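You operate a simulated robot arm through the tools that you are given. There is no shell and no other tool. Be economical: measure what you need, move in short steps, check, and stop when the job is done.

You run a simulated two-armed robot. Do the job below in one go: nothing can be reset, and whatever is moved stays where it is left.

JOB
Bag the blue roll, fit its disc and lot label, and push the bag to the stop.
Fine: push the blue disc home; the label bears the roll's lot number and goes on the disc.

Only the result counts: the job must be done as asked and must still hold three seconds after the hand-in. Knocking over, shifting, dropping, spilling or breaking anything else fails it.

ROBOT AND FRAMES
Two 7-joint arms with two-finger parallel grippers on one trunk, on a base that drives. Base frame: it is fixed to the floor where the robot stands at the start and does not move with it; the origin is under the middle of the robot, x ahead of it, y to its left, z up; the surface under the hand at the start is at about z = 800. Lengths are in mm, angles in degrees, forces in N, time in s.
The left shoulder is at the start at [50, 165, 1105], the right one opposite. With the tool pointing down near the work surface each hand reaches from about 220 to 700 mm from the robot's upright axis, wherever it stands, measured 20 degrees to its own side. Places, roughly: bag [700, 1600, 800]; blue disc (13x13x5 cm) [500, 0, 800]; clear bag [750, 1750, 750]; top of the blue disc [500, 0, 800]; white label [500, 1250, 750]. Payload 3.91 kg a hand.
Tool frame (each hand has its own): the origin (TCP) lies between the finger pads and is the grasp point; the fingertips stand 30 mm ahead of it; z points along the fingers, y is the line along which they close. The gripper opens to 110 mm. The fingers are 20 mm wide and 10 mm thick; the gripper's body (48 by 112 mm) begins 55 mm behind the TCP.
Orientation is told as [roll, pitch, yaw] about the base's x, y, z axes, in that order, counted from this pose: with the fingers straight down and closing along the base's y, the tool's x points along the base's -x, its y along +y and its z along -z.

CONTROLS
- The arms move only by the tool jog_arm. It takes "left_commands", "right_commands" or both (then of equal length, played together; a hand with none holds still); each is a list of rows, each a list of 7 numbers: the shift along the tool's x, y, z in units of 100 mm (1.0 is 100 mm), then the turn, a rotation vector about the tool's x, y, z in units of 90 degrees (1.0 is 90 degrees), then the finger opening in mm, from 0 to 110. In form: [[dx, dy, dz, ax, ay, az, claw], ...]. A call has 1 to 10 rows; each row is the pose to reach, as a shift and turn from the pose commanded when the call began, along the tool's axes at that moment. A call with a number of a shift or a turn outside -1 to 1 is refused whole. Rows are played at 5 a second. More than 50 mm and 8.6 degrees between two rows, or a gripper value outside its range, and nothing of the call is played. Where a pose cannot be reached the arm comes as near as it can. A force on the tool above 70 N (or 10 N above the force at the start of the call, whichever is more), or a blocked arm, ends the call early, and 0.2 s more pass. The fingers move at their own pace (about 45 mm/s each) and stop on an object; they squeeze with about 30 N. The grip force told is the motor's: it shows also when the fingers shut on nothing. Time passes only in rows, and 0.2 s behind the last, so rows that repeat a pose let the fingers close. The reply holds the time, the measured pose of the TCP, the force on the tool along the base axes, the opening and the grip force, in the units named above and with some noise, with the torque about the TCP (base axes, N m) and any sound that the robot's microphone picked up.
- Cameras (640 x 400 px; columns grow to the right, rows downward): "scene" is now at [119.9, 10.9, 1288.5]; the picture's right is [0.12, -0.99, 0.00], its down [-0.45, -0.06, -0.89] and it looks along [0.88, 0.11, -0.45] (base axes); focal length 288 px, centre (320, 200). "left" rides on the left gripper at [72, -17, -103] in its tool frame; the picture's right is [0.23, 0.97, 0.00], its down [-0.76, 0.18, -0.62] and it looks along [-0.61, 0.14, 0.78] (tool axes); focal length 222 px, centre (320, 200). "right" rides on the right gripper at [72, 17, -103] in its tool frame; the picture's right is [-0.23, 0.97, 0.00], its down [-0.76, -0.18, -0.62] and it looks along [-0.61, -0.14, 0.78] (tool axes); focal length 222 px, centre (320, 200). There is no depth. A picture from a camera that has moved, and an enlarged one, comes with that camera's place and axes in the base frame and with its lens.
- camera(camera): a new picture of that camera. The clock stands still meanwhile.
- lift_body(by): slides the trunk up (or, below 0, down) by that many mm; the arms and the scene camera ride with it, the base frame stays. It gives what a move gives, with no picture.
- roll_base(legs): drives the robot by 1 to 6 legs, each [ahead, left, turn to the left] in mm, mm and degrees, along the robot's own axes; the way and the turn of a leg run together, so that a leg with both is an arc; at most 1500 mm and 180 degrees a leg. The arms and the cameras ride along, it lands a little off, and it stops where it bumps. It gives what a move gives.
- turn_head(pan, tilt): turns the head with the scene camera to pan (to the left, within 80 degrees either way) and tilt (down, from -29 to 69), counted from straight ahead of the robot. It gives what a move gives.
- inspect(camera, box): a new picture of the part [left, top, right, bottom] of that camera's present view, enlarged. The clock stands still meanwhile.
- close_job(): hands the job in; it is judged then, once.

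Go step by step. Nothing tells you exact positions but the pictures and the camera data: compare them with the known pose of the tool, close in by small moves and look again before you grip or let go. The budget is 120 turns and 92 pictures, counting those below and the enlarged ones. Unless the task says otherwise, let go and move clear before handing in, and close with one line.

The tools are called after ">>>" by a JSON object that holds its "fn" and its "kwargs". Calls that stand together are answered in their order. jog_arm: Moves the arms, as the interface text tells. Its arguments: {"type":"object","properties":{"left_commands":{"type":"array"},"right_commands":{"type":"array"}},"required":[]} The other tools are called the same way: lift_body (by) slides the trunk up or down; roll_base (legs) drives the base; turn_head (pan, tilt) turns the head that bears the scene camera; camera (camera) takes a picture; inspect (camera, box) takes an enlarged picture of a part of a camera's view; close_job () hands the job in.

At the start:

```text
t: 0.0
left_ee_pos: [386.8, 154.2, 1148.9]
left_ee_rot: [0.0, 0.0, 0.1]
left_ft_force: [0.2, -0.4, 0.4]
left_wrist_torque: [0.02, 0.02, 0.0]
left_width: 110.1
left_grip_force: 0.0
right_ee_pos: [492.4, -193.5, 1163.6]
right_ee_rot: [0.0, -0.2, -0.2]
right_ft_force: [-0.1, -0.6, 0.0]
right_wrist_torque: [0.01, -0.01, 0.01]
right_width: 109.9
right_grip_force: 0.1
trunk travel left (down, up): [-325.0, 178.0]
robot x, y, heading: [0.3, -0.4, 0.2]
head pan, tilt: [7.0, 27.0]
```

scene: 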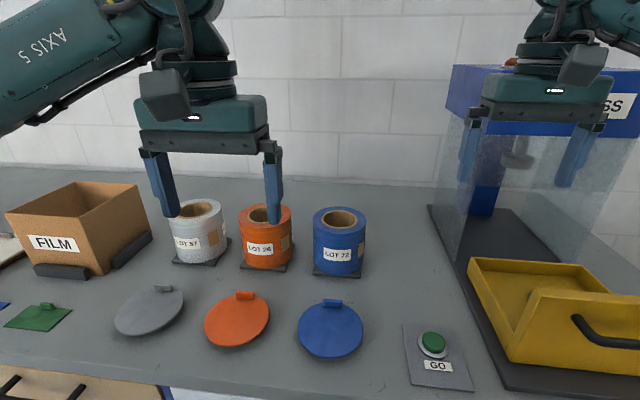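
right: 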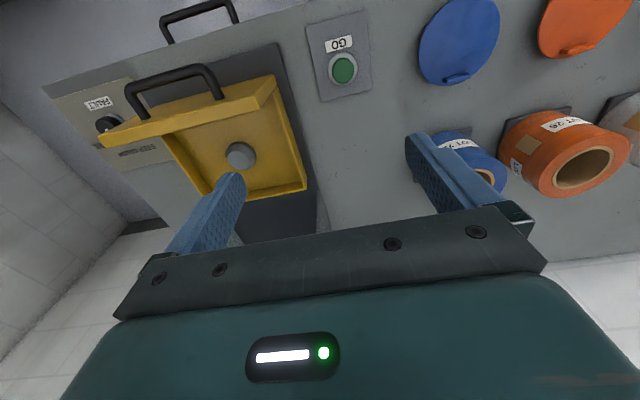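
left: 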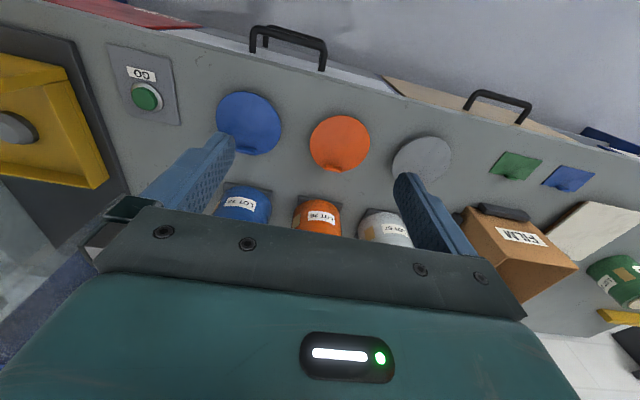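

I see a bench with three rolls, their discs, and a press with a yellow drawer; the bag and labels should be further left. I'll look around with the head first.

>>> {"fn": "turn_head", "kwargs": {"pan": 60, "tilt": 25}}

>>> {"fn": "camera", "kwargs": {"camera": "scene"}}

>>> {"fn": "inspect", "kwargs": {"camera": "left", "box": [200, 60, 480, 240]}}

```text
t: 1.2
left_ee_pos: [387.0, 154.5, 1149.2]
left_ee_rot: [0.0, -0.2, 0.0]
left_ft_force: [-0.6, 0.0, -1.1]
left_wrist_torque: [0.0, 0.0, -0.05]
left_width: 110.0
left_grip_force: 0.1
right_ee_pos: [492.8, -194.6, 1163.8]
right_ee_rot: [0.1, 0.0, -0.1]
right_ft_force: [-0.3, 0.2, 0.7]
right_wrist_torque: [-0.01, -0.03, 0.02]
right_width: 110.2
right_grip_force: 0.1
trunk travel left (down, up): [-325.0, 178.0]
robot x, y, heading: [-2.2, 1.9, 0.1]
head pan, tilt: [60.0, 25.0]
```

```text
88 pictures are left
camera scene: at [75.1, 79.5, 1291.7], right [0.87, -0.5, 0.0], down [-0.21, -0.37, -0.91], along [0.45, 0.78, -0.42], focal length 288 px, centre (320, 200)
```

scene: 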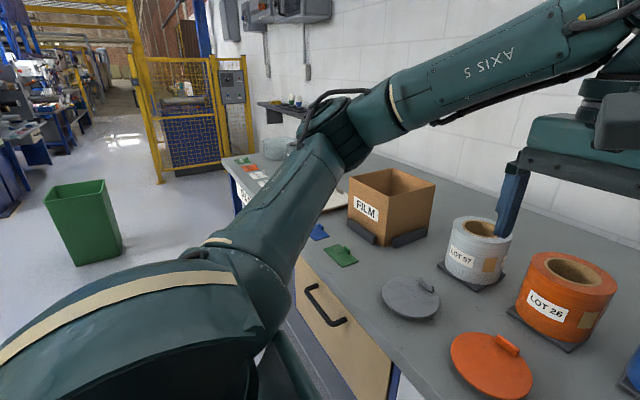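

```text
2.22 times, centred on (340, 150) of left
camera zoom: at [314.9, 138.9, 1251.2], right [-0.23, 0.97, 0.0], down [0.76, 0.18, 0.62], along [0.61, 0.14, -0.78], focal length 494 px, centre (276, 311)
```

zoom: 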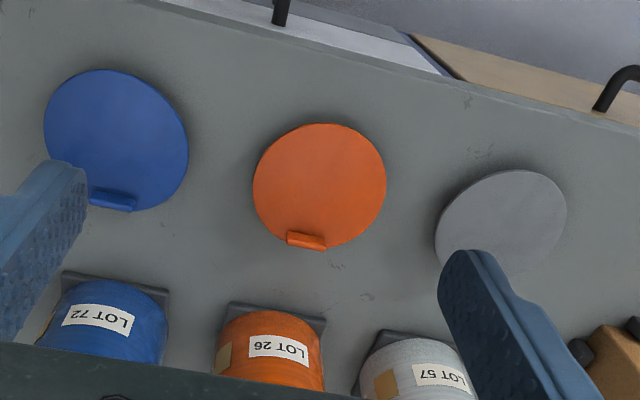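

The disc has a lifting tab, and the bag station is further left out of view. I'll drive left along the bench to look at it before taking anything.

>>> {"fn": "roll_base", "kwargs": {"legs": [[0, 1200, 0]]}}

>>> {"fn": "turn_head", "kwargs": {"pan": 20, "tilt": 35}}

>>> {"fn": "camera", "kwargs": {"camera": "scene"}}

>>> {"fn": "camera", "kwargs": {"camera": "left"}}

```text
t: 11.9
left_ee_pos: [384.2, 1349.9, 1149.5]
left_ee_rot: [-0.1, -0.1, 0.3]
left_ft_force: [0.3, 0.3, -1.6]
left_wrist_torque: [0.01, 0.0, 0.0]
left_width: 110.0
left_grip_force: 0.0
right_ee_pos: [492.4, 1002.2, 1164.5]
right_ee_rot: [0.0, -0.1, 0.1]
right_ft_force: [0.3, -0.1, 0.1]
right_wrist_torque: [0.0, 0.0, 0.0]
right_width: 109.9
right_grip_force: 0.0
trunk travel left (down, up): [-325.0, 178.0]
robot x, y, heading: [-0.8, 1194.7, -0.1]
head pan, tilt: [60.0, 25.0]
```

```text
t: 13.0
left_ee_pos: [385.0, 1348.8, 1147.9]
left_ee_rot: [0.1, 0.0, 0.2]
left_ft_force: [0.1, -0.2, 0.2]
left_wrist_torque: [-0.02, 0.0, -0.03]
left_width: 109.9
left_grip_force: 0.1
right_ee_pos: [492.3, 1000.3, 1164.2]
right_ee_rot: [-0.1, -0.1, 0.0]
right_ft_force: [-0.5, 0.1, 1.0]
right_wrist_torque: [-0.01, -0.03, 0.02]
right_width: 110.2
right_grip_force: 0.1
trunk travel left (down, up): [-325.0, 178.0]
robot x, y, heading: [-3.6, 1194.6, 0.0]
head pan, tilt: [20.0, 35.0]
```

```text
86 pictures are left
camera scene: at [110.2, 1224.3, 1276.0], right [0.35, -0.94, 0.0], down [-0.54, -0.2, -0.82], along [0.77, 0.28, -0.57], focal length 288 px, centre (320, 200)
```

scene: 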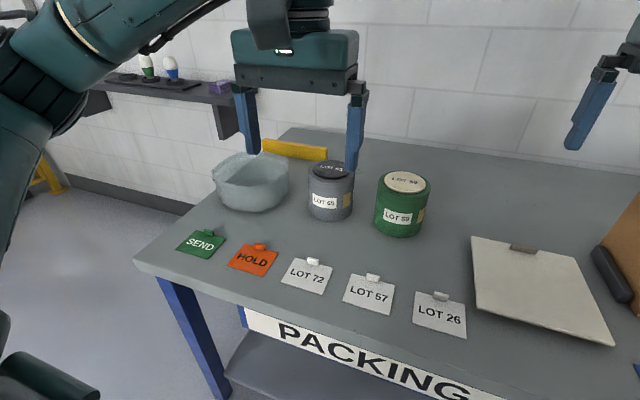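

```text
85 pictures are left
camera left: at [313.0, 1333.8, 1251.2], right [-0.23, 0.97, 0.0], down [0.76, 0.18, 0.62], along [0.61, 0.14, -0.78], focal length 222 px, centre (320, 200)
```

left: 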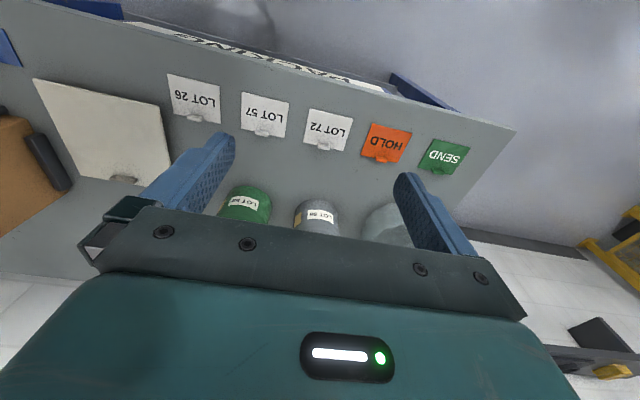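

I see the clear open bag, a yellow stop behind it, finished examples with a disc and label, and the loose LOT 72/57/26 labels. I'll zoom in on the bag area.

>>> {"fn": "inspect", "kwargs": {"camera": "scene", "box": [190, 110, 450, 270]}}

>>> {"fn": "inspect", "kwargs": {"camera": "scene", "box": [150, 210, 480, 360]}}

```text
2.46 times, centred on (320, 190) of scene
camera zoom: at [110.2, 1224.3, 1276.0], right [0.35, -0.94, 0.0], down [-0.54, -0.2, -0.82], along [0.77, 0.28, -0.57], focal length 710 px, centre (320, 225)
```

zoom: 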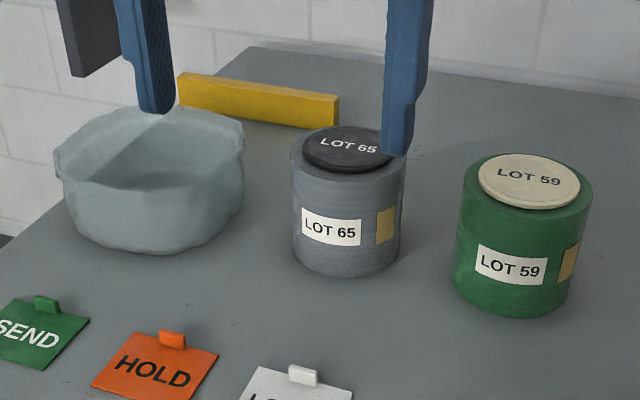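

```text
1.94 times, centred on (315, 285) of scene
camera zoom: at [110.2, 1224.3, 1276.0], right [0.35, -0.94, 0.0], down [-0.54, -0.2, -0.82], along [0.77, 0.28, -0.57], focal length 559 px, centre (330, 35)
```

zoom: 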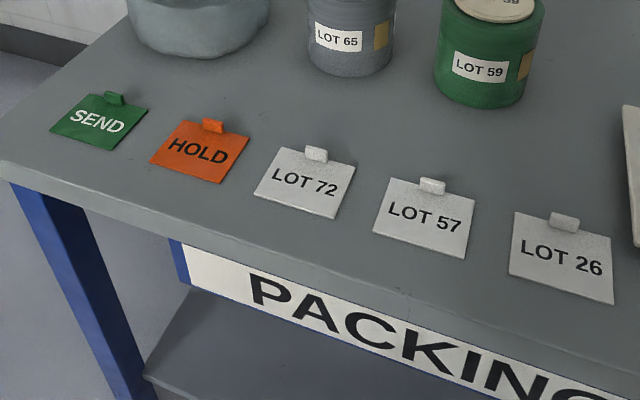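

The bag sits near (770, 1700) with the stop behind it, and the LOT 72 label is near (526, 1413). I'll go back to the blue roll and look at it from close up.

>>> {"fn": "roll_base", "kwargs": {"legs": [[0, -1345, 0], [120, 0, 0]]}}

>>> {"fn": "turn_head", "kwargs": {"pan": 20, "tilt": 35}}

>>> {"fn": "camera", "kwargs": {"camera": "scene"}}

>>> {"fn": "camera", "kwargs": {"camera": "left"}}

```text
t: 25.9
left_ee_pos: [509.1, 3.5, 1148.4]
left_ee_rot: [0.0, 0.1, 0.2]
left_ft_force: [-1.0, 0.2, -1.9]
left_wrist_torque: [0.01, 0.07, -0.01]
left_width: 110.1
left_grip_force: 0.1
right_ee_pos: [618.1, -342.6, 1164.6]
right_ee_rot: [0.1, 0.0, 0.2]
right_ft_force: [0.6, -0.4, -0.4]
right_wrist_torque: [0.01, 0.0, -0.02]
right_width: 109.9
right_grip_force: 0.0
trunk travel left (down, up): [-325.0, 178.0]
robot x, y, heading: [125.7, -153.3, 0.2]
head pan, tilt: [20.0, 35.0]
```

```text
t: 26.5
left_ee_pos: [508.1, 3.3, 1149.2]
left_ee_rot: [0.0, 0.0, 0.3]
left_ft_force: [-0.9, 0.1, 0.7]
left_wrist_torque: [-0.02, 0.01, -0.01]
left_width: 109.9
left_grip_force: 0.1
right_ee_pos: [617.1, -342.7, 1163.0]
right_ee_rot: [0.0, -0.1, 0.2]
right_ft_force: [-0.3, 0.1, 0.4]
right_wrist_torque: [-0.05, 0.01, 0.02]
right_width: 110.0
right_grip_force: 0.2
trunk travel left (down, up): [-325.0, 178.0]
robot x, y, heading: [121.6, -154.2, 0.3]
head pan, tilt: [20.0, 35.0]
```

```text
82 pictures are left
camera scene: at [233.9, -121.9, 1276.0], right [0.35, -0.94, 0.0], down [-0.54, -0.2, -0.82], along [0.77, 0.28, -0.57], focal length 288 px, centre (320, 200)
```

scene: 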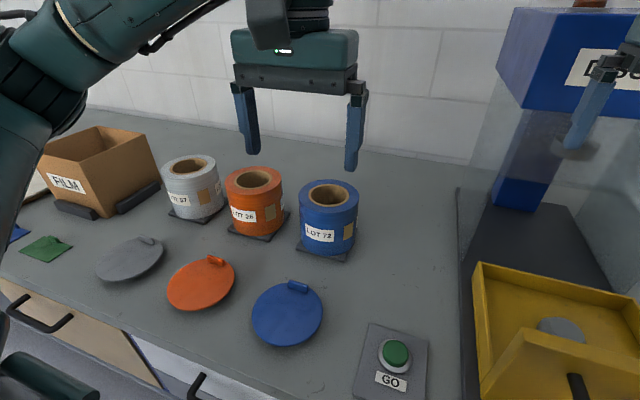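

```text
81 pictures are left
camera left: at [436.5, -11.9, 1251.3], right [-0.23, 0.97, 0.0], down [0.76, 0.18, 0.62], along [0.61, 0.14, -0.78], focal length 222 px, centre (320, 200)
```

left: 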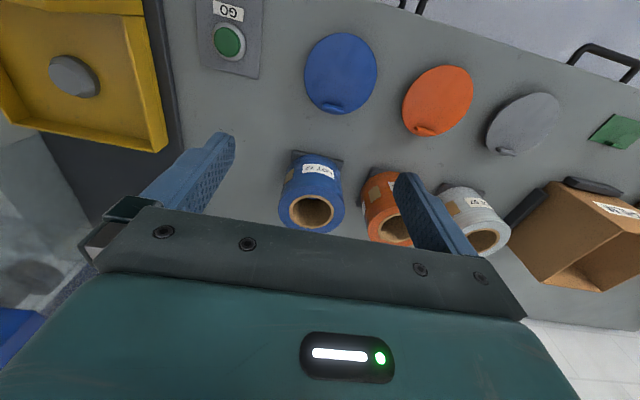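

The roll's top centre triangulates to about (711, 33, 942), roughly 126 mm across, and the disc is at about (495, 34, 821). I'll zoom in on both to see the bore and the tab.

>>> {"fn": "inspect", "kwargs": {"camera": "scene", "box": [220, 160, 400, 360]}}

>>> {"fn": "inspect", "kwargs": {"camera": "left", "box": [240, 20, 420, 240]}}

```text
2.00 times, centred on (310, 260) of scene
camera zoom: at [233.9, -121.9, 1276.0], right [0.35, -0.94, 0.0], down [-0.54, -0.2, -0.82], along [0.77, 0.28, -0.57], focal length 576 px, centre (340, 80)
```

zoom: 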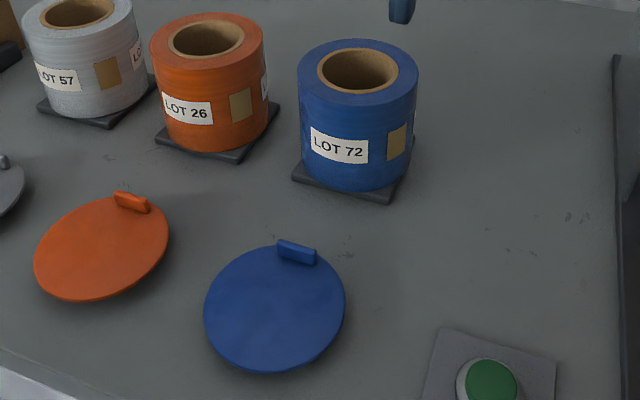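

```text
1.82 times, centred on (330, 130) of left
camera zoom: at [436.5, -11.9, 1251.3], right [-0.23, 0.97, 0.0], down [0.76, 0.18, 0.62], along [0.61, 0.14, -0.78], focal length 404 px, centre (302, 327)
```

zoom: 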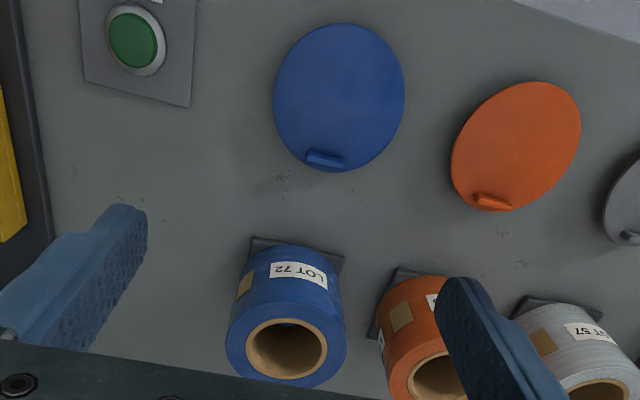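

The roll stands on a mat with a bore of about 76 mm, and the disc has a tab at its far rim. I'll bring the left hand over the roll's right wall and pull the right hand back from the press.

>>> {"fn": "jog_arm", "kwargs": {"left_commands": [[-0.4, -0.08, 0, 0, 0, 0, 110], [-0.8, -0.16, 0, 0, 0, 0, 90], [-1, -0.2, 0, 0, 0, 0, 70]], "right_commands": [[0.4, 0.08, 0, 0, 0, 0, 110], [0.8, 0.3, 0, 0, 0, 0, 110], [1, 0.6, 0, 0, 0, 0, 110]]}}

>>> {"fn": "jog_arm", "kwargs": {"left_commands": [[-0.4, 0, 0, 0, 0, 0, 70], [-0.8, 0, 0, 0, 0, 0, 70], [-1, 0, 0, 0, 0, 0, 70], [-1, 0, 0, 0, 0, 0, 70]]}}

>>> {"fn": "camera", "kwargs": {"camera": "left"}}

>>> {"fn": "camera", "kwargs": {"camera": "right"}}

```text
t: 27.3
left_ee_pos: [609.2, -14.3, 1148.8]
left_ee_rot: [0.0, 0.0, 0.3]
left_ft_force: [-0.3, -0.4, 0.6]
left_wrist_torque: [-0.01, 0.02, 0.02]
left_width: 70.0
left_grip_force: 0.2
right_ee_pos: [515.1, -283.1, 1163.5]
right_ee_rot: [0.1, 0.1, 0.2]
right_ft_force: [0.3, 0.0, 0.7]
right_wrist_torque: [0.01, -0.01, 0.0]
right_width: 109.8
right_grip_force: 0.0
trunk travel left (down, up): [-325.0, 178.0]
robot x, y, heading: [121.7, -152.2, 0.4]
head pan, tilt: [20.0, 35.0]
```

```text
t: 28.3
left_ee_pos: [707.4, -14.0, 1149.4]
left_ee_rot: [0.0, 0.0, 0.3]
left_ft_force: [0.6, 0.6, 0.1]
left_wrist_torque: [-0.01, -0.01, -0.01]
left_width: 70.2
left_grip_force: 0.0
right_ee_pos: [514.2, -283.8, 1163.2]
right_ee_rot: [-0.1, -0.1, 0.2]
right_ft_force: [0.2, -0.2, 0.1]
right_wrist_torque: [-0.04, -0.03, 0.0]
right_width: 110.0
right_grip_force: 0.0
trunk travel left (down, up): [-325.0, 178.0]
robot x, y, heading: [120.5, -152.7, 0.3]
head pan, tilt: [20.0, 35.0]
```

```text
78 pictures are left
camera left: at [636.0, -30.2, 1251.5], right [-0.23, 0.97, 0.0], down [0.76, 0.18, 0.62], along [0.61, 0.14, -0.78], focal length 222 px, centre (320, 200)
```

left: 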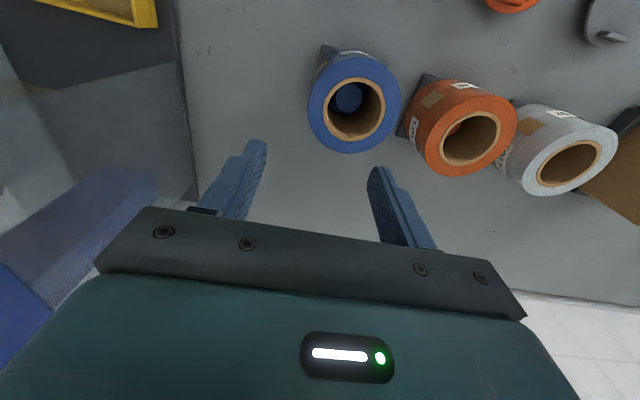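

```text
77 pictures are left
camera right: at [442.6, -268.4, 1266.9], right [0.22, 0.97, 0.0], down [0.76, -0.18, 0.62], along [0.61, -0.14, -0.78], focal length 222 px, centre (320, 200)
```

right: 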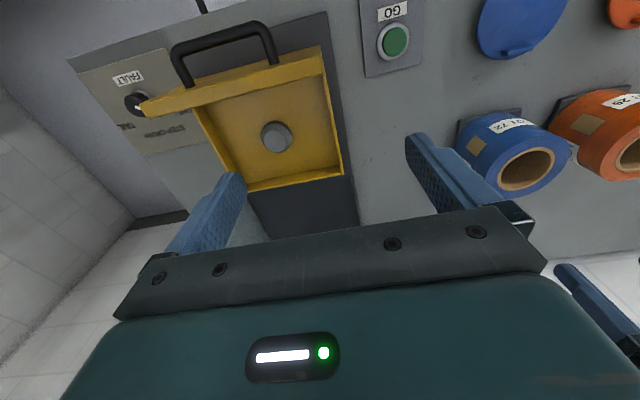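

There's a blue peg or core visible inside the bore. I'll zoom in on it before inserting a finger.

>>> {"fn": "inspect", "kwargs": {"camera": "left", "box": [290, 30, 420, 170]}}

>>> {"fn": "inspect", "kwargs": {"camera": "right", "box": [70, 0, 430, 210]}}

```text
2.86 times, centred on (355, 100) of left
camera zoom: at [636.0, -30.2, 1251.5], right [-0.23, 0.97, 0.0], down [0.76, 0.18, 0.62], along [0.61, 0.14, -0.78], focal length 635 px, centre (220, 486)
```

zoom: 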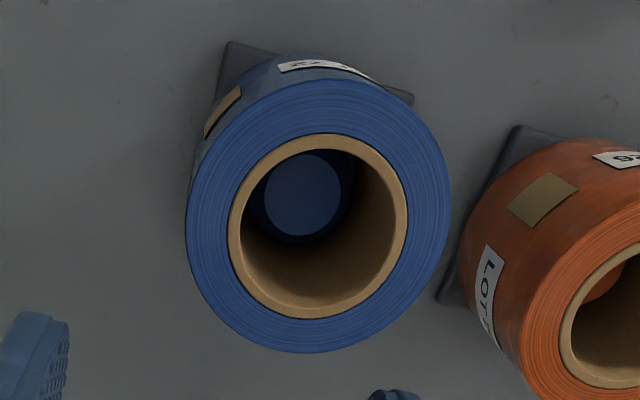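

```text
1.78 times, centred on (250, 105) of right
camera zoom: at [442.6, -268.4, 1266.9], right [0.22, 0.97, 0.0], down [0.76, -0.18, 0.62], along [0.61, -0.14, -0.78], focal length 395 px, centre (444, 369)
```

zoom: 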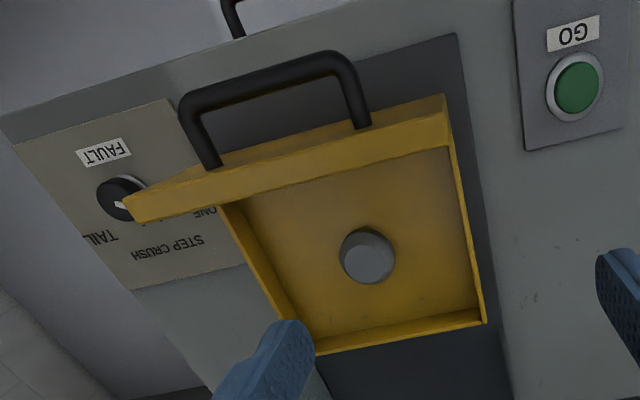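

The peg top is about 50 mm below the rim, so I'll grip the 25 mm wall shallowly with the tip at about z 898. I'll lower the trunk first.

>>> {"fn": "lift_body", "kwargs": {"by": -140}}

>>> {"fn": "jog_arm", "kwargs": {"left_commands": [[-0.05, -0.01, 0.1, 0, 0, 0, 50], [-0.05, -0.01, 0.2, 0, 0, 0, 50]]}}

>>> {"fn": "camera", "kwargs": {"camera": "left"}}

>>> {"fn": "camera", "kwargs": {"camera": "scene"}}

```text
t: 29.9
left_ee_pos: [707.9, -14.3, 1009.7]
left_ee_rot: [0.1, -0.1, 0.3]
left_ft_force: [0.3, -0.3, -0.9]
left_wrist_torque: [0.0, -0.01, -0.02]
left_width: 70.1
left_grip_force: 0.0
right_ee_pos: [514.4, -282.5, 1022.9]
right_ee_rot: [0.0, -0.2, 0.2]
right_ft_force: [0.6, 0.5, 0.4]
right_wrist_torque: [-0.01, -0.02, 0.04]
right_width: 109.9
right_grip_force: 0.0
trunk travel left (down, up): [-185.0, 318.0]
robot x, y, heading: [123.2, -153.0, 0.1]
head pan, tilt: [20.0, 35.0]
```

```text
t: 30.5
left_ee_pos: [713.0, -14.4, 988.6]
left_ee_rot: [0.0, -0.1, 0.5]
left_ft_force: [0.6, -0.6, 1.0]
left_wrist_torque: [0.0, 0.0, -0.03]
left_width: 50.0
left_grip_force: 0.1
right_ee_pos: [515.6, -282.6, 1024.0]
right_ee_rot: [0.1, -0.1, 0.2]
right_ft_force: [0.1, 0.6, 1.1]
right_wrist_torque: [-0.01, -0.03, 0.0]
right_width: 110.1
right_grip_force: 0.0
trunk travel left (down, up): [-185.0, 318.0]
robot x, y, heading: [122.9, -152.6, 0.3]
head pan, tilt: [20.0, 35.0]
```

```text
74 pictures are left
camera left: at [641.2, -31.4, 1091.8], right [-0.23, 0.97, 0.0], down [0.76, 0.18, 0.62], along [0.61, 0.14, -0.78], focal length 222 px, centre (320, 200)
```

left: 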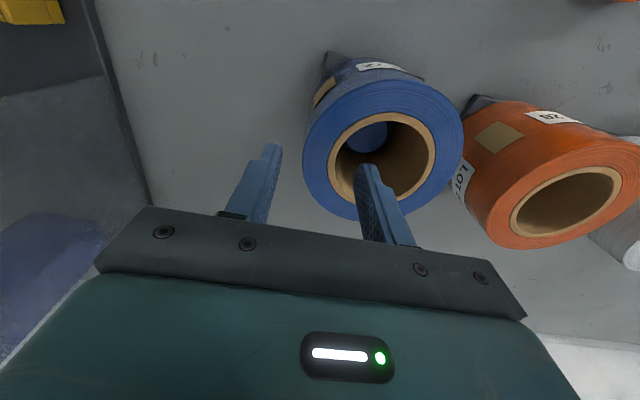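

```text
73 pictures are left
camera scene: at [234.1, -121.9, 1136.0], right [0.35, -0.94, 0.0], down [-0.54, -0.2, -0.82], along [0.77, 0.28, -0.57], focal length 288 px, centre (320, 200)
```

scene: 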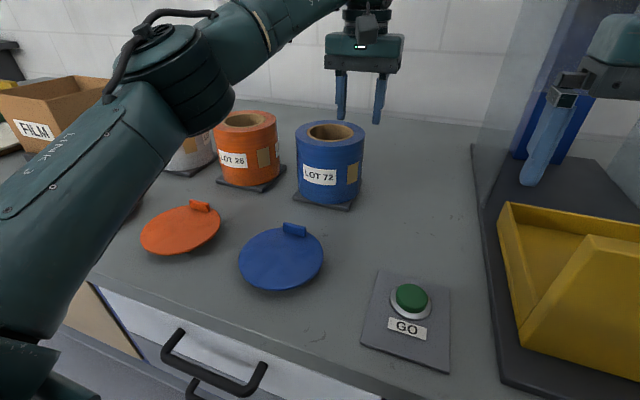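

The fingers straddle the right wall as planned. I'll descend to about z 928 and close.

>>> {"fn": "jog_arm", "kwargs": {"left_commands": [[0.02, -0.02, 0.15, 0, 0, 0, 44], [0.02, -0.02, 0.3, 0, 0, 0, 44], [0.02, -0.02, 0.45, 0, 0, 0, 44], [0.02, -0.02, 0.6, 0, 0, 0, 44], [0.02, -0.02, 0.6, 0, 0, 0, 44]]}}

>>> {"fn": "camera", "kwargs": {"camera": "left"}}

```text
t: 31.4
left_ee_pos: [711.9, -17.6, 962.2]
left_ee_rot: [-0.5, -2.3, 0.2]
left_ft_force: [-1.2, 0.1, 22.8]
left_wrist_torque: [0.49, 0.22, -0.14]
left_width: 44.0
left_grip_force: 0.1
right_ee_pos: [513.9, -283.1, 1022.6]
right_ee_rot: [0.1, -0.3, 0.2]
right_ft_force: [0.8, 0.7, 0.2]
right_wrist_torque: [0.0, -0.02, 0.0]
right_width: 110.0
right_grip_force: 0.0
trunk travel left (down, up): [-185.0, 318.0]
robot x, y, heading: [124.8, -150.9, 0.5]
head pan, tilt: [20.0, 35.0]
stopped in row 4 (left hand): the force on the tool passed its limit at 79 N (the readings are from after the stop); the commanded pose is now the measured one
```

```text
72 pictures are left
camera left: at [635.5, -33.4, 1061.9], right [-0.23, 0.97, -0.02], down [0.74, 0.19, 0.65], along [0.64, 0.14, -0.76], focal length 222 px, centre (320, 200)
```

left: 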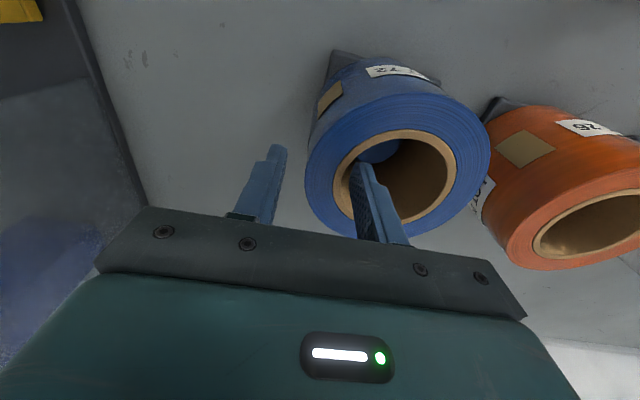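

The inner finger touched the core's rim: the roll top is nearer z 932 and its centre nearer y 38. I'll back up, level the hand, shift +y and look again.

>>> {"fn": "jog_arm", "kwargs": {"left_commands": [[0, 0, -0.1, 0, 0, 0, 44], [-0.01, 0.06, -0.2, -0.0056, 0.0256, 0, 44], [-0.01, 0.06, -0.2, -0.0056, 0.0256, 0, 44]]}}

>>> {"fn": "inspect", "kwargs": {"camera": "left", "box": [220, 40, 500, 260]}}

>>> {"fn": "inspect", "kwargs": {"camera": "scene", "box": [260, 40, 420, 220]}}

```text
t: 32.2
left_ee_pos: [713.4, -11.6, 977.9]
left_ee_rot: [-0.1, 0.5, 0.3]
left_ft_force: [0.6, -1.0, -0.5]
left_wrist_torque: [-0.02, 0.0, 0.01]
left_width: 44.0
left_grip_force: 0.0
right_ee_pos: [514.7, -283.6, 1023.2]
right_ee_rot: [0.1, -0.2, 0.1]
right_ft_force: [0.2, -0.3, 0.6]
right_wrist_torque: [0.0, 0.0, -0.01]
right_width: 110.0
right_grip_force: 0.1
trunk travel left (down, up): [-185.0, 318.0]
robot x, y, heading: [120.6, -151.4, -0.0]
head pan, tilt: [20.0, 35.0]
```

```text
1.82 times, centred on (360, 150) of left
camera zoom: at [642.4, -27.8, 1080.3], right [-0.23, 0.97, 0.0], down [0.77, 0.18, 0.62], along [0.6, 0.15, -0.79], focal length 404 px, centre (247, 291)
```

zoom: 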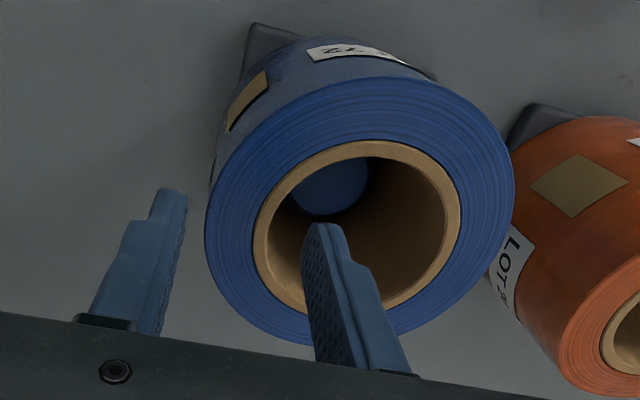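

```text
2.22 times, centred on (340, 130) of scene
camera zoom: at [234.2, -122.0, 1135.9], right [0.35, -0.94, 0.0], down [-0.54, -0.2, -0.82], along [0.77, 0.28, -0.57], focal length 641 px, centre (276, 356)
```

zoom: 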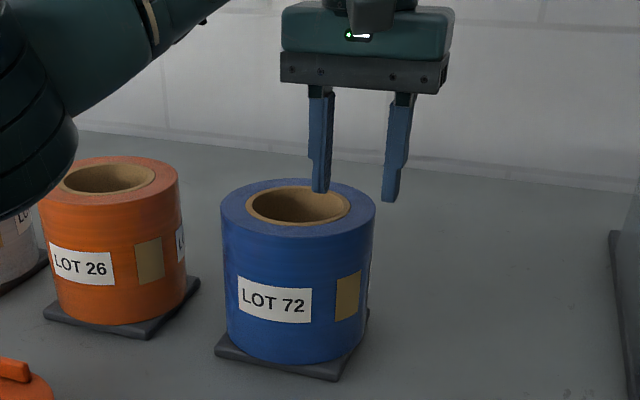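

Inner finger now has better clearance. I'll shift slightly further inward, open to 48 and descend again.

>>> {"fn": "jog_arm", "kwargs": {"left_commands": [[0, 0.02, 0.0, 0, -0.005, 0, 48], [0, 0.02, 0.1, 0, -0.005, 0, 48], [0, 0.02, 0.2, 0, -0.005, 0, 48], [0, 0.02, 0.3, 0, -0.005, 0, 48], [0, 0.02, 0.4, 0, -0.005, 0, 48], [0, 0.02, 0.5, 0, -0.005, 0, 48], [0, 0.02, 0.53, 0, -0.005, 0, 48]]}}

```text
t: 33.8
left_ee_pos: [712.3, -9.0, 922.8]
left_ee_rot: [0.0, -0.1, 0.4]
left_ft_force: [-0.4, 0.0, 0.3]
left_wrist_torque: [-0.02, -0.01, 0.03]
left_width: 47.9
left_grip_force: 0.1
right_ee_pos: [515.5, -283.1, 1023.1]
right_ee_rot: [-0.1, -0.1, 0.2]
right_ft_force: [-0.5, 0.7, -0.3]
right_wrist_torque: [0.01, -0.02, 0.0]
right_width: 109.8
right_grip_force: 0.0
trunk travel left (down, up): [-185.0, 318.0]
robot x, y, heading: [123.6, -154.6, 0.4]
head pan, tilt: [20.0, 35.0]
```

Free entry. I'll close on the wall, centring as it closes, then lift slightly to test.

>>> {"fn": "jog_arm", "kwargs": {"left_commands": [[0, -0.03, 0, 0, 0, 0, 40], [0, -0.05, 0, 0, 0, 0, 30], [0, -0.05, 0, 0, 0, 0, 15], [0, -0.05, 0, 0, 0, 0, 5], [0, -0.05, 0, 0, 0, 0, 5], [0, -0.05, 0, 0, 0, 0, 5]]}}

>>> {"fn": "jog_arm", "kwargs": {"left_commands": [[0, 0, -0.1, 0, 0, 0, 0], [0, 0, -0.2, 0, 0, 0, 0], [0, 0, -0.2, 0, 0, 0, 0]]}}

>>> {"fn": "camera", "kwargs": {"camera": "scene"}}

```text
t: 35.2
left_ee_pos: [713.9, -15.3, 924.5]
left_ee_rot: [0.0, 0.1, 0.3]
left_ft_force: [8.1, 0.4, 2.2]
left_wrist_torque: [0.12, -0.24, -0.62]
left_width: 27.3
left_grip_force: 30.2
right_ee_pos: [515.7, -282.1, 1022.3]
right_ee_rot: [0.0, -0.1, 0.2]
right_ft_force: [0.7, 0.5, -0.3]
right_wrist_torque: [-0.01, 0.0, -0.02]
right_width: 110.0
right_grip_force: 0.1
trunk travel left (down, up): [-185.0, 318.0]
robot x, y, heading: [118.2, -150.1, 0.5]
head pan, tilt: [20.0, 35.0]
```

```text
t: 36.0
left_ee_pos: [713.5, -16.0, 943.5]
left_ee_rot: [0.0, 0.2, 0.3]
left_ft_force: [6.6, 1.5, -11.1]
left_wrist_torque: [-0.51, -0.7, -0.38]
left_width: 27.2
left_grip_force: 29.7
right_ee_pos: [517.3, -282.4, 1022.6]
right_ee_rot: [-0.1, 0.0, 0.3]
right_ft_force: [-0.1, 0.1, 0.4]
right_wrist_torque: [-0.01, 0.01, -0.04]
right_width: 110.1
right_grip_force: 0.1
trunk travel left (down, up): [-185.0, 318.0]
robot x, y, heading: [122.5, -152.5, 0.3]
head pan, tilt: [20.0, 35.0]
```

```text
69 pictures are left
camera scene: at [235.7, -121.6, 1135.7], right [0.35, -0.94, 0.0], down [-0.54, -0.2, -0.82], along [0.77, 0.28, -0.57], focal length 288 px, centre (320, 200)
```

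scene: 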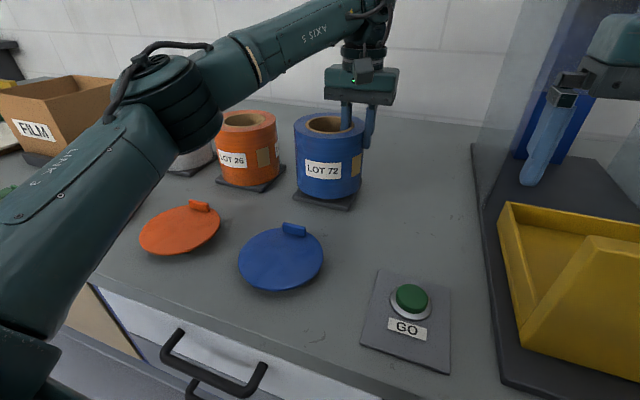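

The roll, about 1.1 kg, is coming up straight. I'll lift it clear of the peg.

>>> {"fn": "jog_arm", "kwargs": {"left_commands": [[0, 0, -0.15, 0, 0, 0, 0], [0, 0, -0.3, 0, 0, 0, 0], [0, 0, -0.45, 0, 0, 0, 0], [0, 0, -0.6, 0, 0, 0, 0], [0, 0, -0.8, 0, 0, 0, 0], [0, 0, -1, 0, 0, 0, 0], [0, 0, -1, 0, 0, 0, 0]]}}

>>> {"fn": "lift_body", "kwargs": {"by": 140}}

>>> {"fn": "camera", "kwargs": {"camera": "scene"}}

>>> {"fn": "camera", "kwargs": {"camera": "left"}}

```text
t: 37.6
left_ee_pos: [712.8, -14.2, 1043.4]
left_ee_rot: [0.0, 0.1, 0.3]
left_ft_force: [-0.3, 0.5, -8.9]
left_wrist_torque: [-0.46, -0.02, 0.05]
left_width: 27.0
left_grip_force: 30.1
right_ee_pos: [516.6, -282.7, 1023.3]
right_ee_rot: [0.0, 0.1, 0.2]
right_ft_force: [0.0, 0.5, -0.8]
right_wrist_torque: [-0.01, 0.05, -0.05]
right_width: 109.8
right_grip_force: 0.0
trunk travel left (down, up): [-185.0, 318.0]
robot x, y, heading: [120.5, -152.3, 0.1]
head pan, tilt: [20.0, 35.0]
```

```text
t: 39.3
left_ee_pos: [713.3, -13.0, 1182.7]
left_ee_rot: [0.0, 0.0, 0.3]
left_ft_force: [-0.5, -1.7, -9.5]
left_wrist_torque: [-0.46, -0.01, -0.02]
left_width: 27.0
left_grip_force: 30.0
right_ee_pos: [516.9, -283.6, 1161.6]
right_ee_rot: [-0.1, 0.1, 0.2]
right_ft_force: [-0.6, -0.6, -0.6]
right_wrist_torque: [-0.03, -0.01, -0.01]
right_width: 110.3
right_grip_force: 0.0
trunk travel left (down, up): [-325.0, 178.0]
robot x, y, heading: [123.5, -148.7, 0.1]
head pan, tilt: [20.0, 35.0]
```

```text
68 pictures are left
camera scene: at [235.3, -121.7, 1275.8], right [0.35, -0.94, 0.0], down [-0.54, -0.2, -0.82], along [0.77, 0.28, -0.57], focal length 288 px, centre (320, 200)
```

scene: 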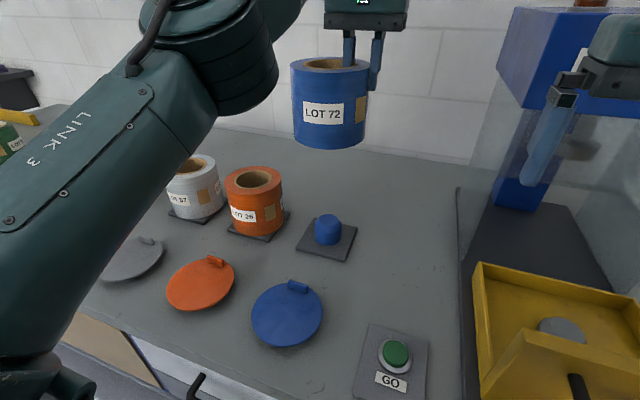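

```text
67 pictures are left
camera left: at [641.8, -30.2, 1284.6], right [-0.23, 0.97, 0.0], down [0.76, 0.18, 0.62], along [0.6, 0.14, -0.78], focal length 222 px, centre (320, 200)
```

left: 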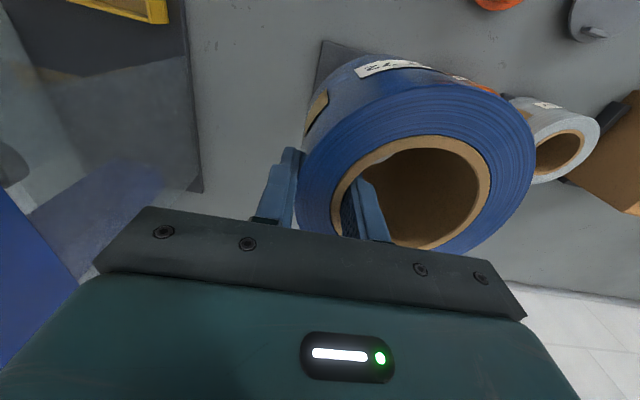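

Roll lifted cleanly, and the grip is firm. Now I'll drive left so the right hand is over the blue disc and turn that hand about 80 degrees so the fingers can close across the tab.

>>> {"fn": "roll_base", "kwargs": {"legs": [[0, 335, 0]]}}

>>> {"fn": "jog_arm", "kwargs": {"right_commands": [[0, 0, 0, 0, 0, -0.09, 80], [0, 0, 0, 0, 0, -0.18, 70], [0, 0, 0, 0, 0, -0.27, 60], [0, 0, 0, 0, 0, -0.36, 50], [0, 0, 0, 0, 0, -0.45, 50], [0, 0, 0, 0, 0, -0.54, 50], [0, 0, 0, 0, 0, -0.63, 50], [0, 0, 0, 0, 0, -0.72, 50], [0, 0, 0, 0, 0, -0.81, 50], [0, 0, 0, 0, 0, -0.89, 50]]}}

>>> {"fn": "camera", "kwargs": {"camera": "right"}}

>>> {"fn": "camera", "kwargs": {"camera": "scene"}}

```text
t: 42.8
left_ee_pos: [713.4, 321.6, 1182.0]
left_ee_rot: [0.0, 0.1, 0.1]
left_ft_force: [0.4, -0.5, -9.0]
left_wrist_torque: [-0.44, -0.01, 0.01]
left_width: 27.2
left_grip_force: 30.3
right_ee_pos: [513.5, 54.3, 1162.5]
right_ee_rot: [0.0, 0.0, 0.0]
right_ft_force: [-0.4, -0.8, 0.7]
right_wrist_torque: [-0.02, -0.03, -0.01]
right_width: 110.2
right_grip_force: 0.0
trunk travel left (down, up): [-325.0, 178.0]
robot x, y, heading: [119.2, 187.2, 0.0]
head pan, tilt: [20.0, 35.0]
```

```text
t: 45.0
left_ee_pos: [712.6, 321.9, 1182.0]
left_ee_rot: [0.0, 0.1, 0.0]
left_ft_force: [0.5, -0.1, -9.0]
left_wrist_torque: [-0.44, 0.03, -0.03]
left_width: 26.9
left_grip_force: 30.2
right_ee_pos: [464.1, 84.3, 1145.1]
right_ee_rot: [0.1, -0.1, 80.0]
right_ft_force: [-1.3, 0.5, 0.0]
right_wrist_torque: [0.01, -0.02, 0.01]
right_width: 49.9
right_grip_force: 0.1
right hand out of reach, approached as far as the arm can: row 9, 10
trunk travel left (down, up): [-325.0, 178.0]
robot x, y, heading: [122.1, 184.2, 0.2]
head pan, tilt: [20.0, 35.0]
```

```text
66 pictures are left
camera right: at [433.1, 12.8, 1248.9], right [-0.92, 0.39, 0.0], down [0.31, 0.72, 0.62], along [0.25, 0.57, -0.78], focal length 222 px, centre (320, 200)
```

right: 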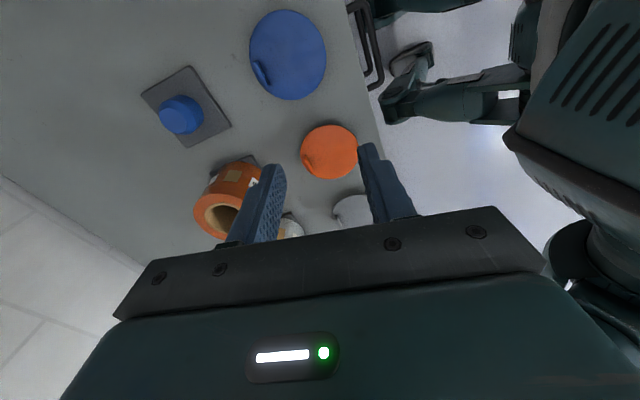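

```text
65 pictures are left
camera scene: at [234.3, 216.1, 1275.9], right [0.34, -0.94, 0.0], down [-0.54, -0.2, -0.82], along [0.77, 0.28, -0.57], focal length 288 px, centre (320, 200)
```

scene: 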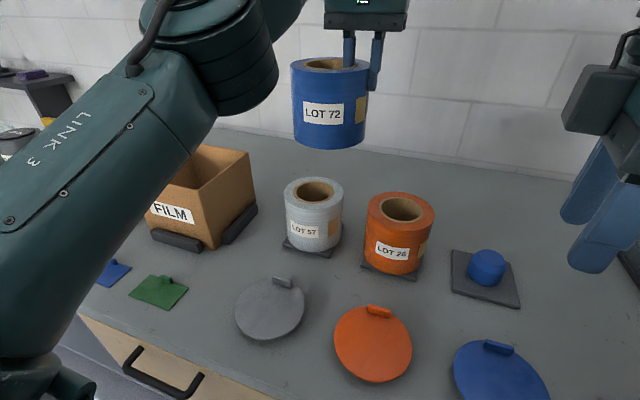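

At that height yaw 80 is at the edge of reach; lower down should be fine. The tab is confirmed near (546, 34), so I'll move over it while descending.

>>> {"fn": "jog_arm", "kwargs": {"right_commands": [[0, 0, 0.4, 0, 0, 0, 50], [0, -0.2, 0.75, 0, 0, 0, 50], [0.15, -0.4, 1, 0, 0, 0, 50], [0.25, -0.65, 1, 0, 0, 0, 50], [0.34, -0.89, 1, 0, 0, 0, 50], [0.34, -0.89, 1, 0, 0, 0, 50]]}}

>>> {"fn": "camera", "kwargs": {"camera": "right"}}

```text
t: 46.4
left_ee_pos: [712.2, 321.2, 1182.9]
left_ee_rot: [0.0, 0.1, 0.0]
left_ft_force: [-0.4, 1.4, -9.0]
left_wrist_torque: [-0.46, 0.0, 0.01]
left_width: 27.1
left_grip_force: 30.5
right_ee_pos: [474.8, 75.1, 1045.4]
right_ee_rot: [0.1, 0.0, 79.9]
right_ft_force: [-0.8, 0.5, 0.9]
right_wrist_torque: [0.0, 0.01, 0.01]
right_width: 49.8
right_grip_force: 0.1
right hand out of reach, approached as far as the arm can: row 2, 3, 4, 5, 6
trunk travel left (down, up): [-325.0, 178.0]
robot x, y, heading: [122.0, 190.1, -0.4]
head pan, tilt: [20.0, 35.0]
```

```text
64 pictures are left
camera right: at [446.1, 4.6, 1148.5], right [-0.92, 0.39, 0.0], down [0.31, 0.72, 0.62], along [0.25, 0.57, -0.78], focal length 222 px, centre (320, 200)
```

right: 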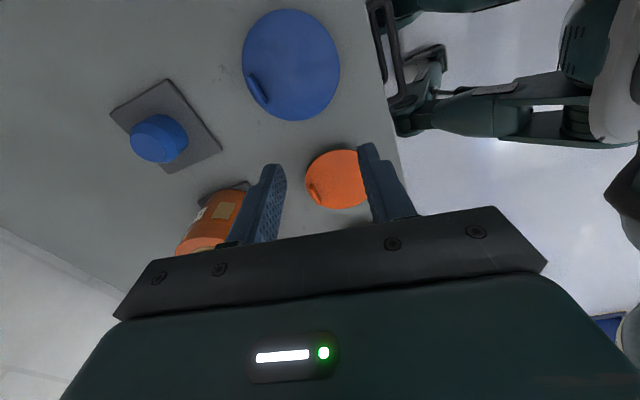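

Yaw +80 hits the wrist's limit, so I'll turn the hand the other way to about -100, which suits the right arm better.

>>> {"fn": "jog_arm", "kwargs": {"right_commands": [[0, 0, 0, 0, 0, 0.09, 50], [0, 0, 0, 0, 0, 0.18, 50], [0, 0, 0, 0, 0, 0.27, 50], [0, 0, 0, 0, 0, 0.36, 50], [0, 0, 0, 0, 0, 0.45, 50], [0, 0, 0, 0, 0, 0.54, 50], [0, 0, 0, 0, 0, 0.63, 50], [0, 0, 0, 0, 0, 0.72, 50], [0, 0, 0, 0, 0, 0.81, 50], [0, 0, 0, 0, 0, 0.9, 50]]}}

>>> {"fn": "jog_arm", "kwargs": {"right_commands": [[0, 0, 0, 0, 0, 0.09, 50], [0, 0, 0, 0, 0, 0.18, 50], [0, 0, 0, 0, 0, 0.27, 50], [0, 0, 0, 0, 0, 0.36, 50], [0, 0, 0, 0, 0, 0.45, 50], [0, 0, 0, 0, 0, 0.54, 50], [0, 0, 0, 0, 0, 0.63, 50], [0, 0, 0, 0, 0, 0.72, 50], [0, 0, 0, 0, 0, 0.81, 50], [0, 0, 0, 0, 0, 0.9, 50]]}}

>>> {"fn": "jog_arm", "kwargs": {"right_commands": [[0, 0, 0, 0, 0, 0.09, 50], [0, 0, 0, 0, 0, 0.18, 50], [0, 0, 0, 0, 0, 0.2, 50]]}}

>>> {"fn": "camera", "kwargs": {"camera": "right"}}

```text
t: 48.6
left_ee_pos: [713.3, 321.5, 1183.1]
left_ee_rot: [0.0, 0.0, 0.1]
left_ft_force: [-0.3, -0.5, -8.4]
left_wrist_torque: [-0.45, -0.03, 0.01]
left_width: 26.7
left_grip_force: 30.2
right_ee_pos: [475.0, 76.2, 1046.5]
right_ee_rot: [0.0, 0.0, -1.1]
right_ft_force: [-0.4, -0.3, 0.1]
right_wrist_torque: [-0.01, -0.02, -0.04]
right_width: 50.1
right_grip_force: 0.0
trunk travel left (down, up): [-325.0, 178.0]
robot x, y, heading: [123.0, 186.0, 0.0]
head pan, tilt: [20.0, 35.0]
```

```text
t: 50.8
left_ee_pos: [713.3, 321.5, 1182.7]
left_ee_rot: [0.0, 0.1, 0.0]
left_ft_force: [-0.3, 0.4, -9.7]
left_wrist_torque: [-0.46, 0.01, 0.02]
left_width: 27.0
left_grip_force: 30.0
right_ee_pos: [474.7, 76.0, 1047.5]
right_ee_rot: [0.0, 0.0, -82.2]
right_ft_force: [0.2, 0.1, 0.9]
right_wrist_torque: [-0.02, -0.01, -0.03]
right_width: 50.1
right_grip_force: 0.1
trunk travel left (down, up): [-325.0, 178.0]
robot x, y, heading: [119.5, 187.6, -0.0]
head pan, tilt: [20.0, 35.0]
```

```text
t: 51.6
left_ee_pos: [712.4, 320.6, 1181.7]
left_ee_rot: [0.0, 0.1, 0.0]
left_ft_force: [-0.6, -0.7, -9.5]
left_wrist_torque: [-0.47, 0.0, -0.01]
left_width: 26.9
left_grip_force: 30.0
right_ee_pos: [475.1, 75.0, 1046.1]
right_ee_rot: [0.0, 0.0, -100.1]
right_ft_force: [-0.4, -0.5, 0.3]
right_wrist_torque: [-0.01, 0.03, -0.01]
right_width: 50.0
right_grip_force: 0.0
trunk travel left (down, up): [-325.0, 178.0]
robot x, y, heading: [119.3, 185.3, -0.1]
head pan, tilt: [20.0, 35.0]
```

```text
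63 pictures are left
camera right: at [503.7, 142.3, 1150.5], right [0.92, -0.39, 0.0], down [-0.31, -0.72, 0.62], along [-0.25, -0.57, -0.78], focal length 222 px, centre (320, 200)
```

right: 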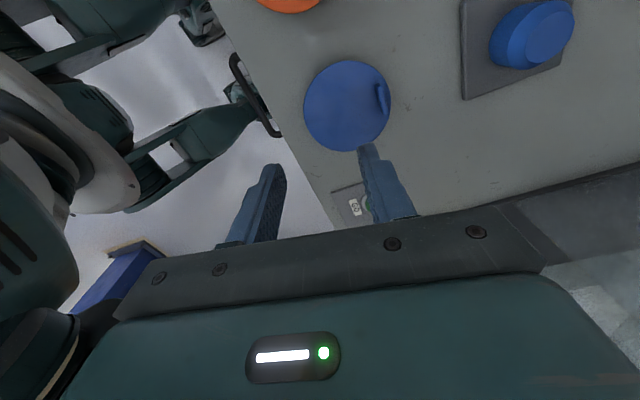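

Yaw -100 works. The tab is near (548, 38), so I'll move over it and descend part way.

>>> {"fn": "jog_arm", "kwargs": {"right_commands": [[-0.12, 0.39, 0.3, 0, 0, 0, 50], [-0.24, 0.78, 0.6, 0, 0, 0, 50], [-0.24, 0.78, 1.0, 0, 0, 0, 50], [-0.24, 0.78, 1.0, 0, 0, 0, 50]]}}

>>> {"fn": "inspect", "kwargs": {"camera": "right", "box": [220, 40, 460, 240]}}

```text
refused: row 1 steps farther than a row can; nothing moved
```

```text
2.00 times, centred on (340, 140) of right
camera zoom: at [503.7, 142.3, 1150.5], right [0.92, -0.39, 0.0], down [-0.31, -0.72, 0.62], along [-0.25, -0.57, -0.78], focal length 444 px, centre (280, 320)
```

zoom: 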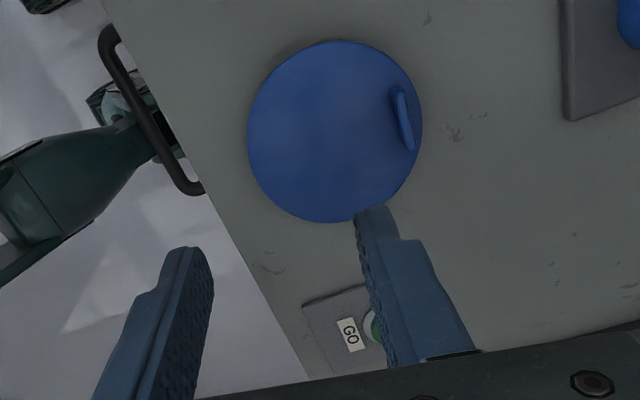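

Tab runs nearly along y, at around -5 degrees. I'll resend with smaller steps and a slight yaw correction.

>>> {"fn": "jog_arm", "kwargs": {"right_commands": [[-0.12, 0.39, 0, 0, 0, -0.03, 50], [-0.24, 0.75, 0.1, 0, 0, -0.055, 50], [-0.24, 0.77, 0.5, 0, 0, -0.055, 50], [-0.24, 0.77, 0.9, 0, 0, -0.055, 50], [-0.24, 0.77, 0.9, 0, 0, -0.055, 50]]}}

>>> {"fn": "inspect", "kwargs": {"camera": "right", "box": [220, 40, 460, 240]}}

>>> {"fn": "turn_head", "kwargs": {"pan": -15, "tilt": 45}}

>>> {"fn": "camera", "kwargs": {"camera": "scene"}}

```text
t: 52.8
left_ee_pos: [712.4, 320.6, 1182.8]
left_ee_rot: [0.0, 0.0, -0.1]
left_ft_force: [-0.2, 0.3, -10.5]
left_wrist_torque: [-0.45, -0.01, -0.02]
left_width: 27.0
left_grip_force: 30.1
right_ee_pos: [548.0, 38.8, 958.1]
right_ee_rot: [0.0, 0.0, -94.9]
right_ft_force: [0.3, 0.2, 0.8]
right_wrist_torque: [0.0, 0.0, 0.01]
right_width: 50.0
right_grip_force: 0.0
trunk travel left (down, up): [-325.0, 178.0]
robot x, y, heading: [123.8, 184.6, -0.0]
head pan, tilt: [20.0, 35.0]
```

```text
2.00 times, centred on (340, 140) of right
camera zoom: at [569.3, 107.3, 1062.0], right [0.95, -0.31, 0.0], down [-0.24, -0.74, 0.62], along [-0.19, -0.59, -0.78], focal length 444 px, centre (280, 320)
```

zoom: 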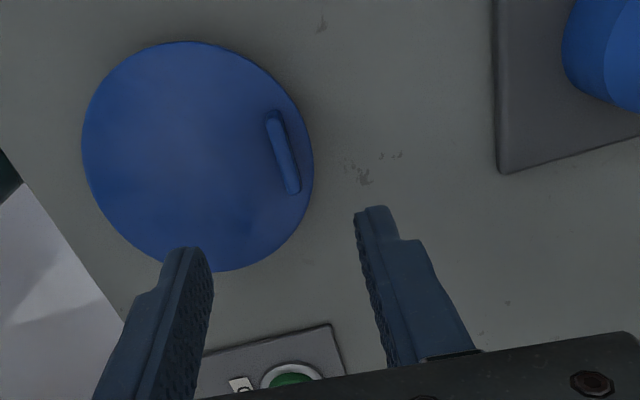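

```text
t: 53.8
left_ee_pos: [712.5, 321.5, 1182.3]
left_ee_rot: [0.0, 0.1, 0.0]
left_ft_force: [0.4, 0.2, -9.1]
left_wrist_torque: [-0.46, -0.05, 0.02]
left_width: 27.1
left_grip_force: 29.9
right_ee_pos: [545.5, 38.3, 959.1]
right_ee_rot: [0.1, 0.0, -94.9]
right_ft_force: [-0.4, 0.0, -0.9]
right_wrist_torque: [0.03, -0.03, -0.01]
right_width: 50.1
right_grip_force: 0.0
trunk travel left (down, up): [-325.0, 178.0]
robot x, y, heading: [120.1, 183.4, -0.1]
head pan, tilt: [-15.0, 45.0]
```

```text
60 pictures are left
camera scene: at [230.2, 164.9, 1261.0], right [-0.26, -0.97, 0.0], down [-0.68, 0.18, -0.71], along [0.68, -0.18, -0.71], focal length 288 px, centre (320, 200)
```

scene: 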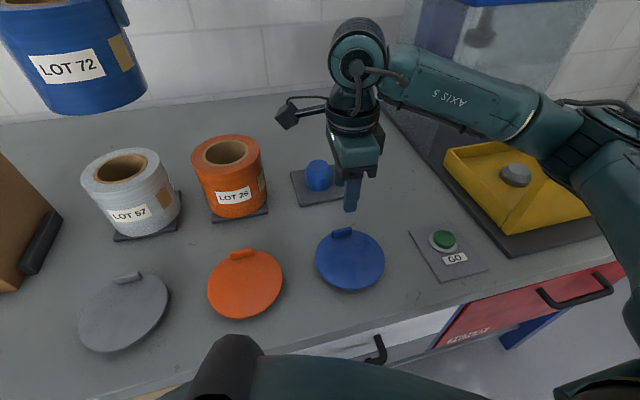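

Fingers are aligned with the tab at about (549, 37). I'll descend to tips around z 826 and check from the side.

>>> {"fn": "jog_arm", "kwargs": {"right_commands": [[0, 0.02, 0.4, 0, 0, 0, 40], [0, 0.02, 0.7, 0, 0, 0, 40], [0, 0.02, 0.9, 0, 0, 0, 40], [0, 0.02, 1.0, 0, 0, 0, 40], [0, 0.02, 1.0, 0, 0, 0, 40]]}}

>>> {"fn": "inspect", "kwargs": {"camera": "scene", "box": [290, 140, 430, 310]}}

>>> {"fn": "camera", "kwargs": {"camera": "right"}}

```text
t: 55.0
left_ee_pos: [713.6, 322.1, 1182.2]
left_ee_rot: [0.0, 0.1, -0.1]
left_ft_force: [0.2, 0.7, -9.4]
left_wrist_torque: [-0.48, -0.01, -0.05]
left_width: 27.1
left_grip_force: 29.7
right_ee_pos: [549.9, 38.2, 856.2]
right_ee_rot: [-0.1, 0.1, -95.0]
right_ft_force: [0.0, 0.1, 0.3]
right_wrist_torque: [0.03, 0.04, 0.01]
right_width: 40.1
right_grip_force: 0.1
trunk travel left (down, up): [-325.0, 178.0]
robot x, y, heading: [121.6, 187.1, 0.3]
head pan, tilt: [-15.0, 45.0]
```

```text
2.35 times, centred on (360, 225) of scene
camera zoom: at [230.2, 164.8, 1261.0], right [-0.26, -0.97, 0.0], down [-0.68, 0.18, -0.71], along [0.68, -0.18, -0.71], focal length 678 px, centre (226, 141)
```

zoom: 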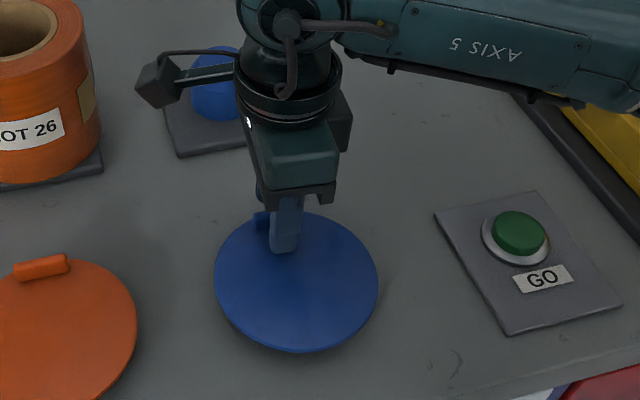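

```text
58 pictures are left
camera right: at [571.8, 107.8, 959.7], right [0.95, -0.31, 0.0], down [-0.24, -0.74, 0.62], along [-0.19, -0.59, -0.78], focal length 222 px, centre (320, 200)
```

right: 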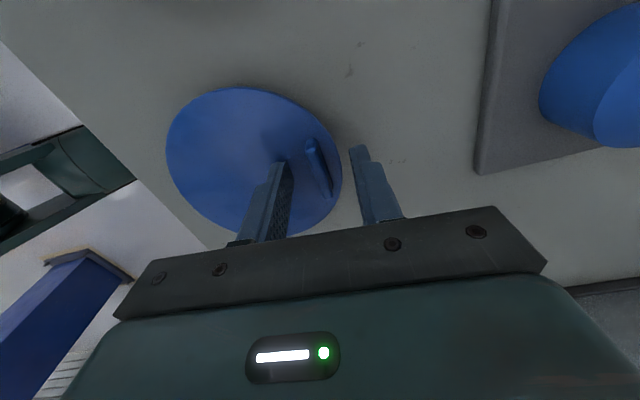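

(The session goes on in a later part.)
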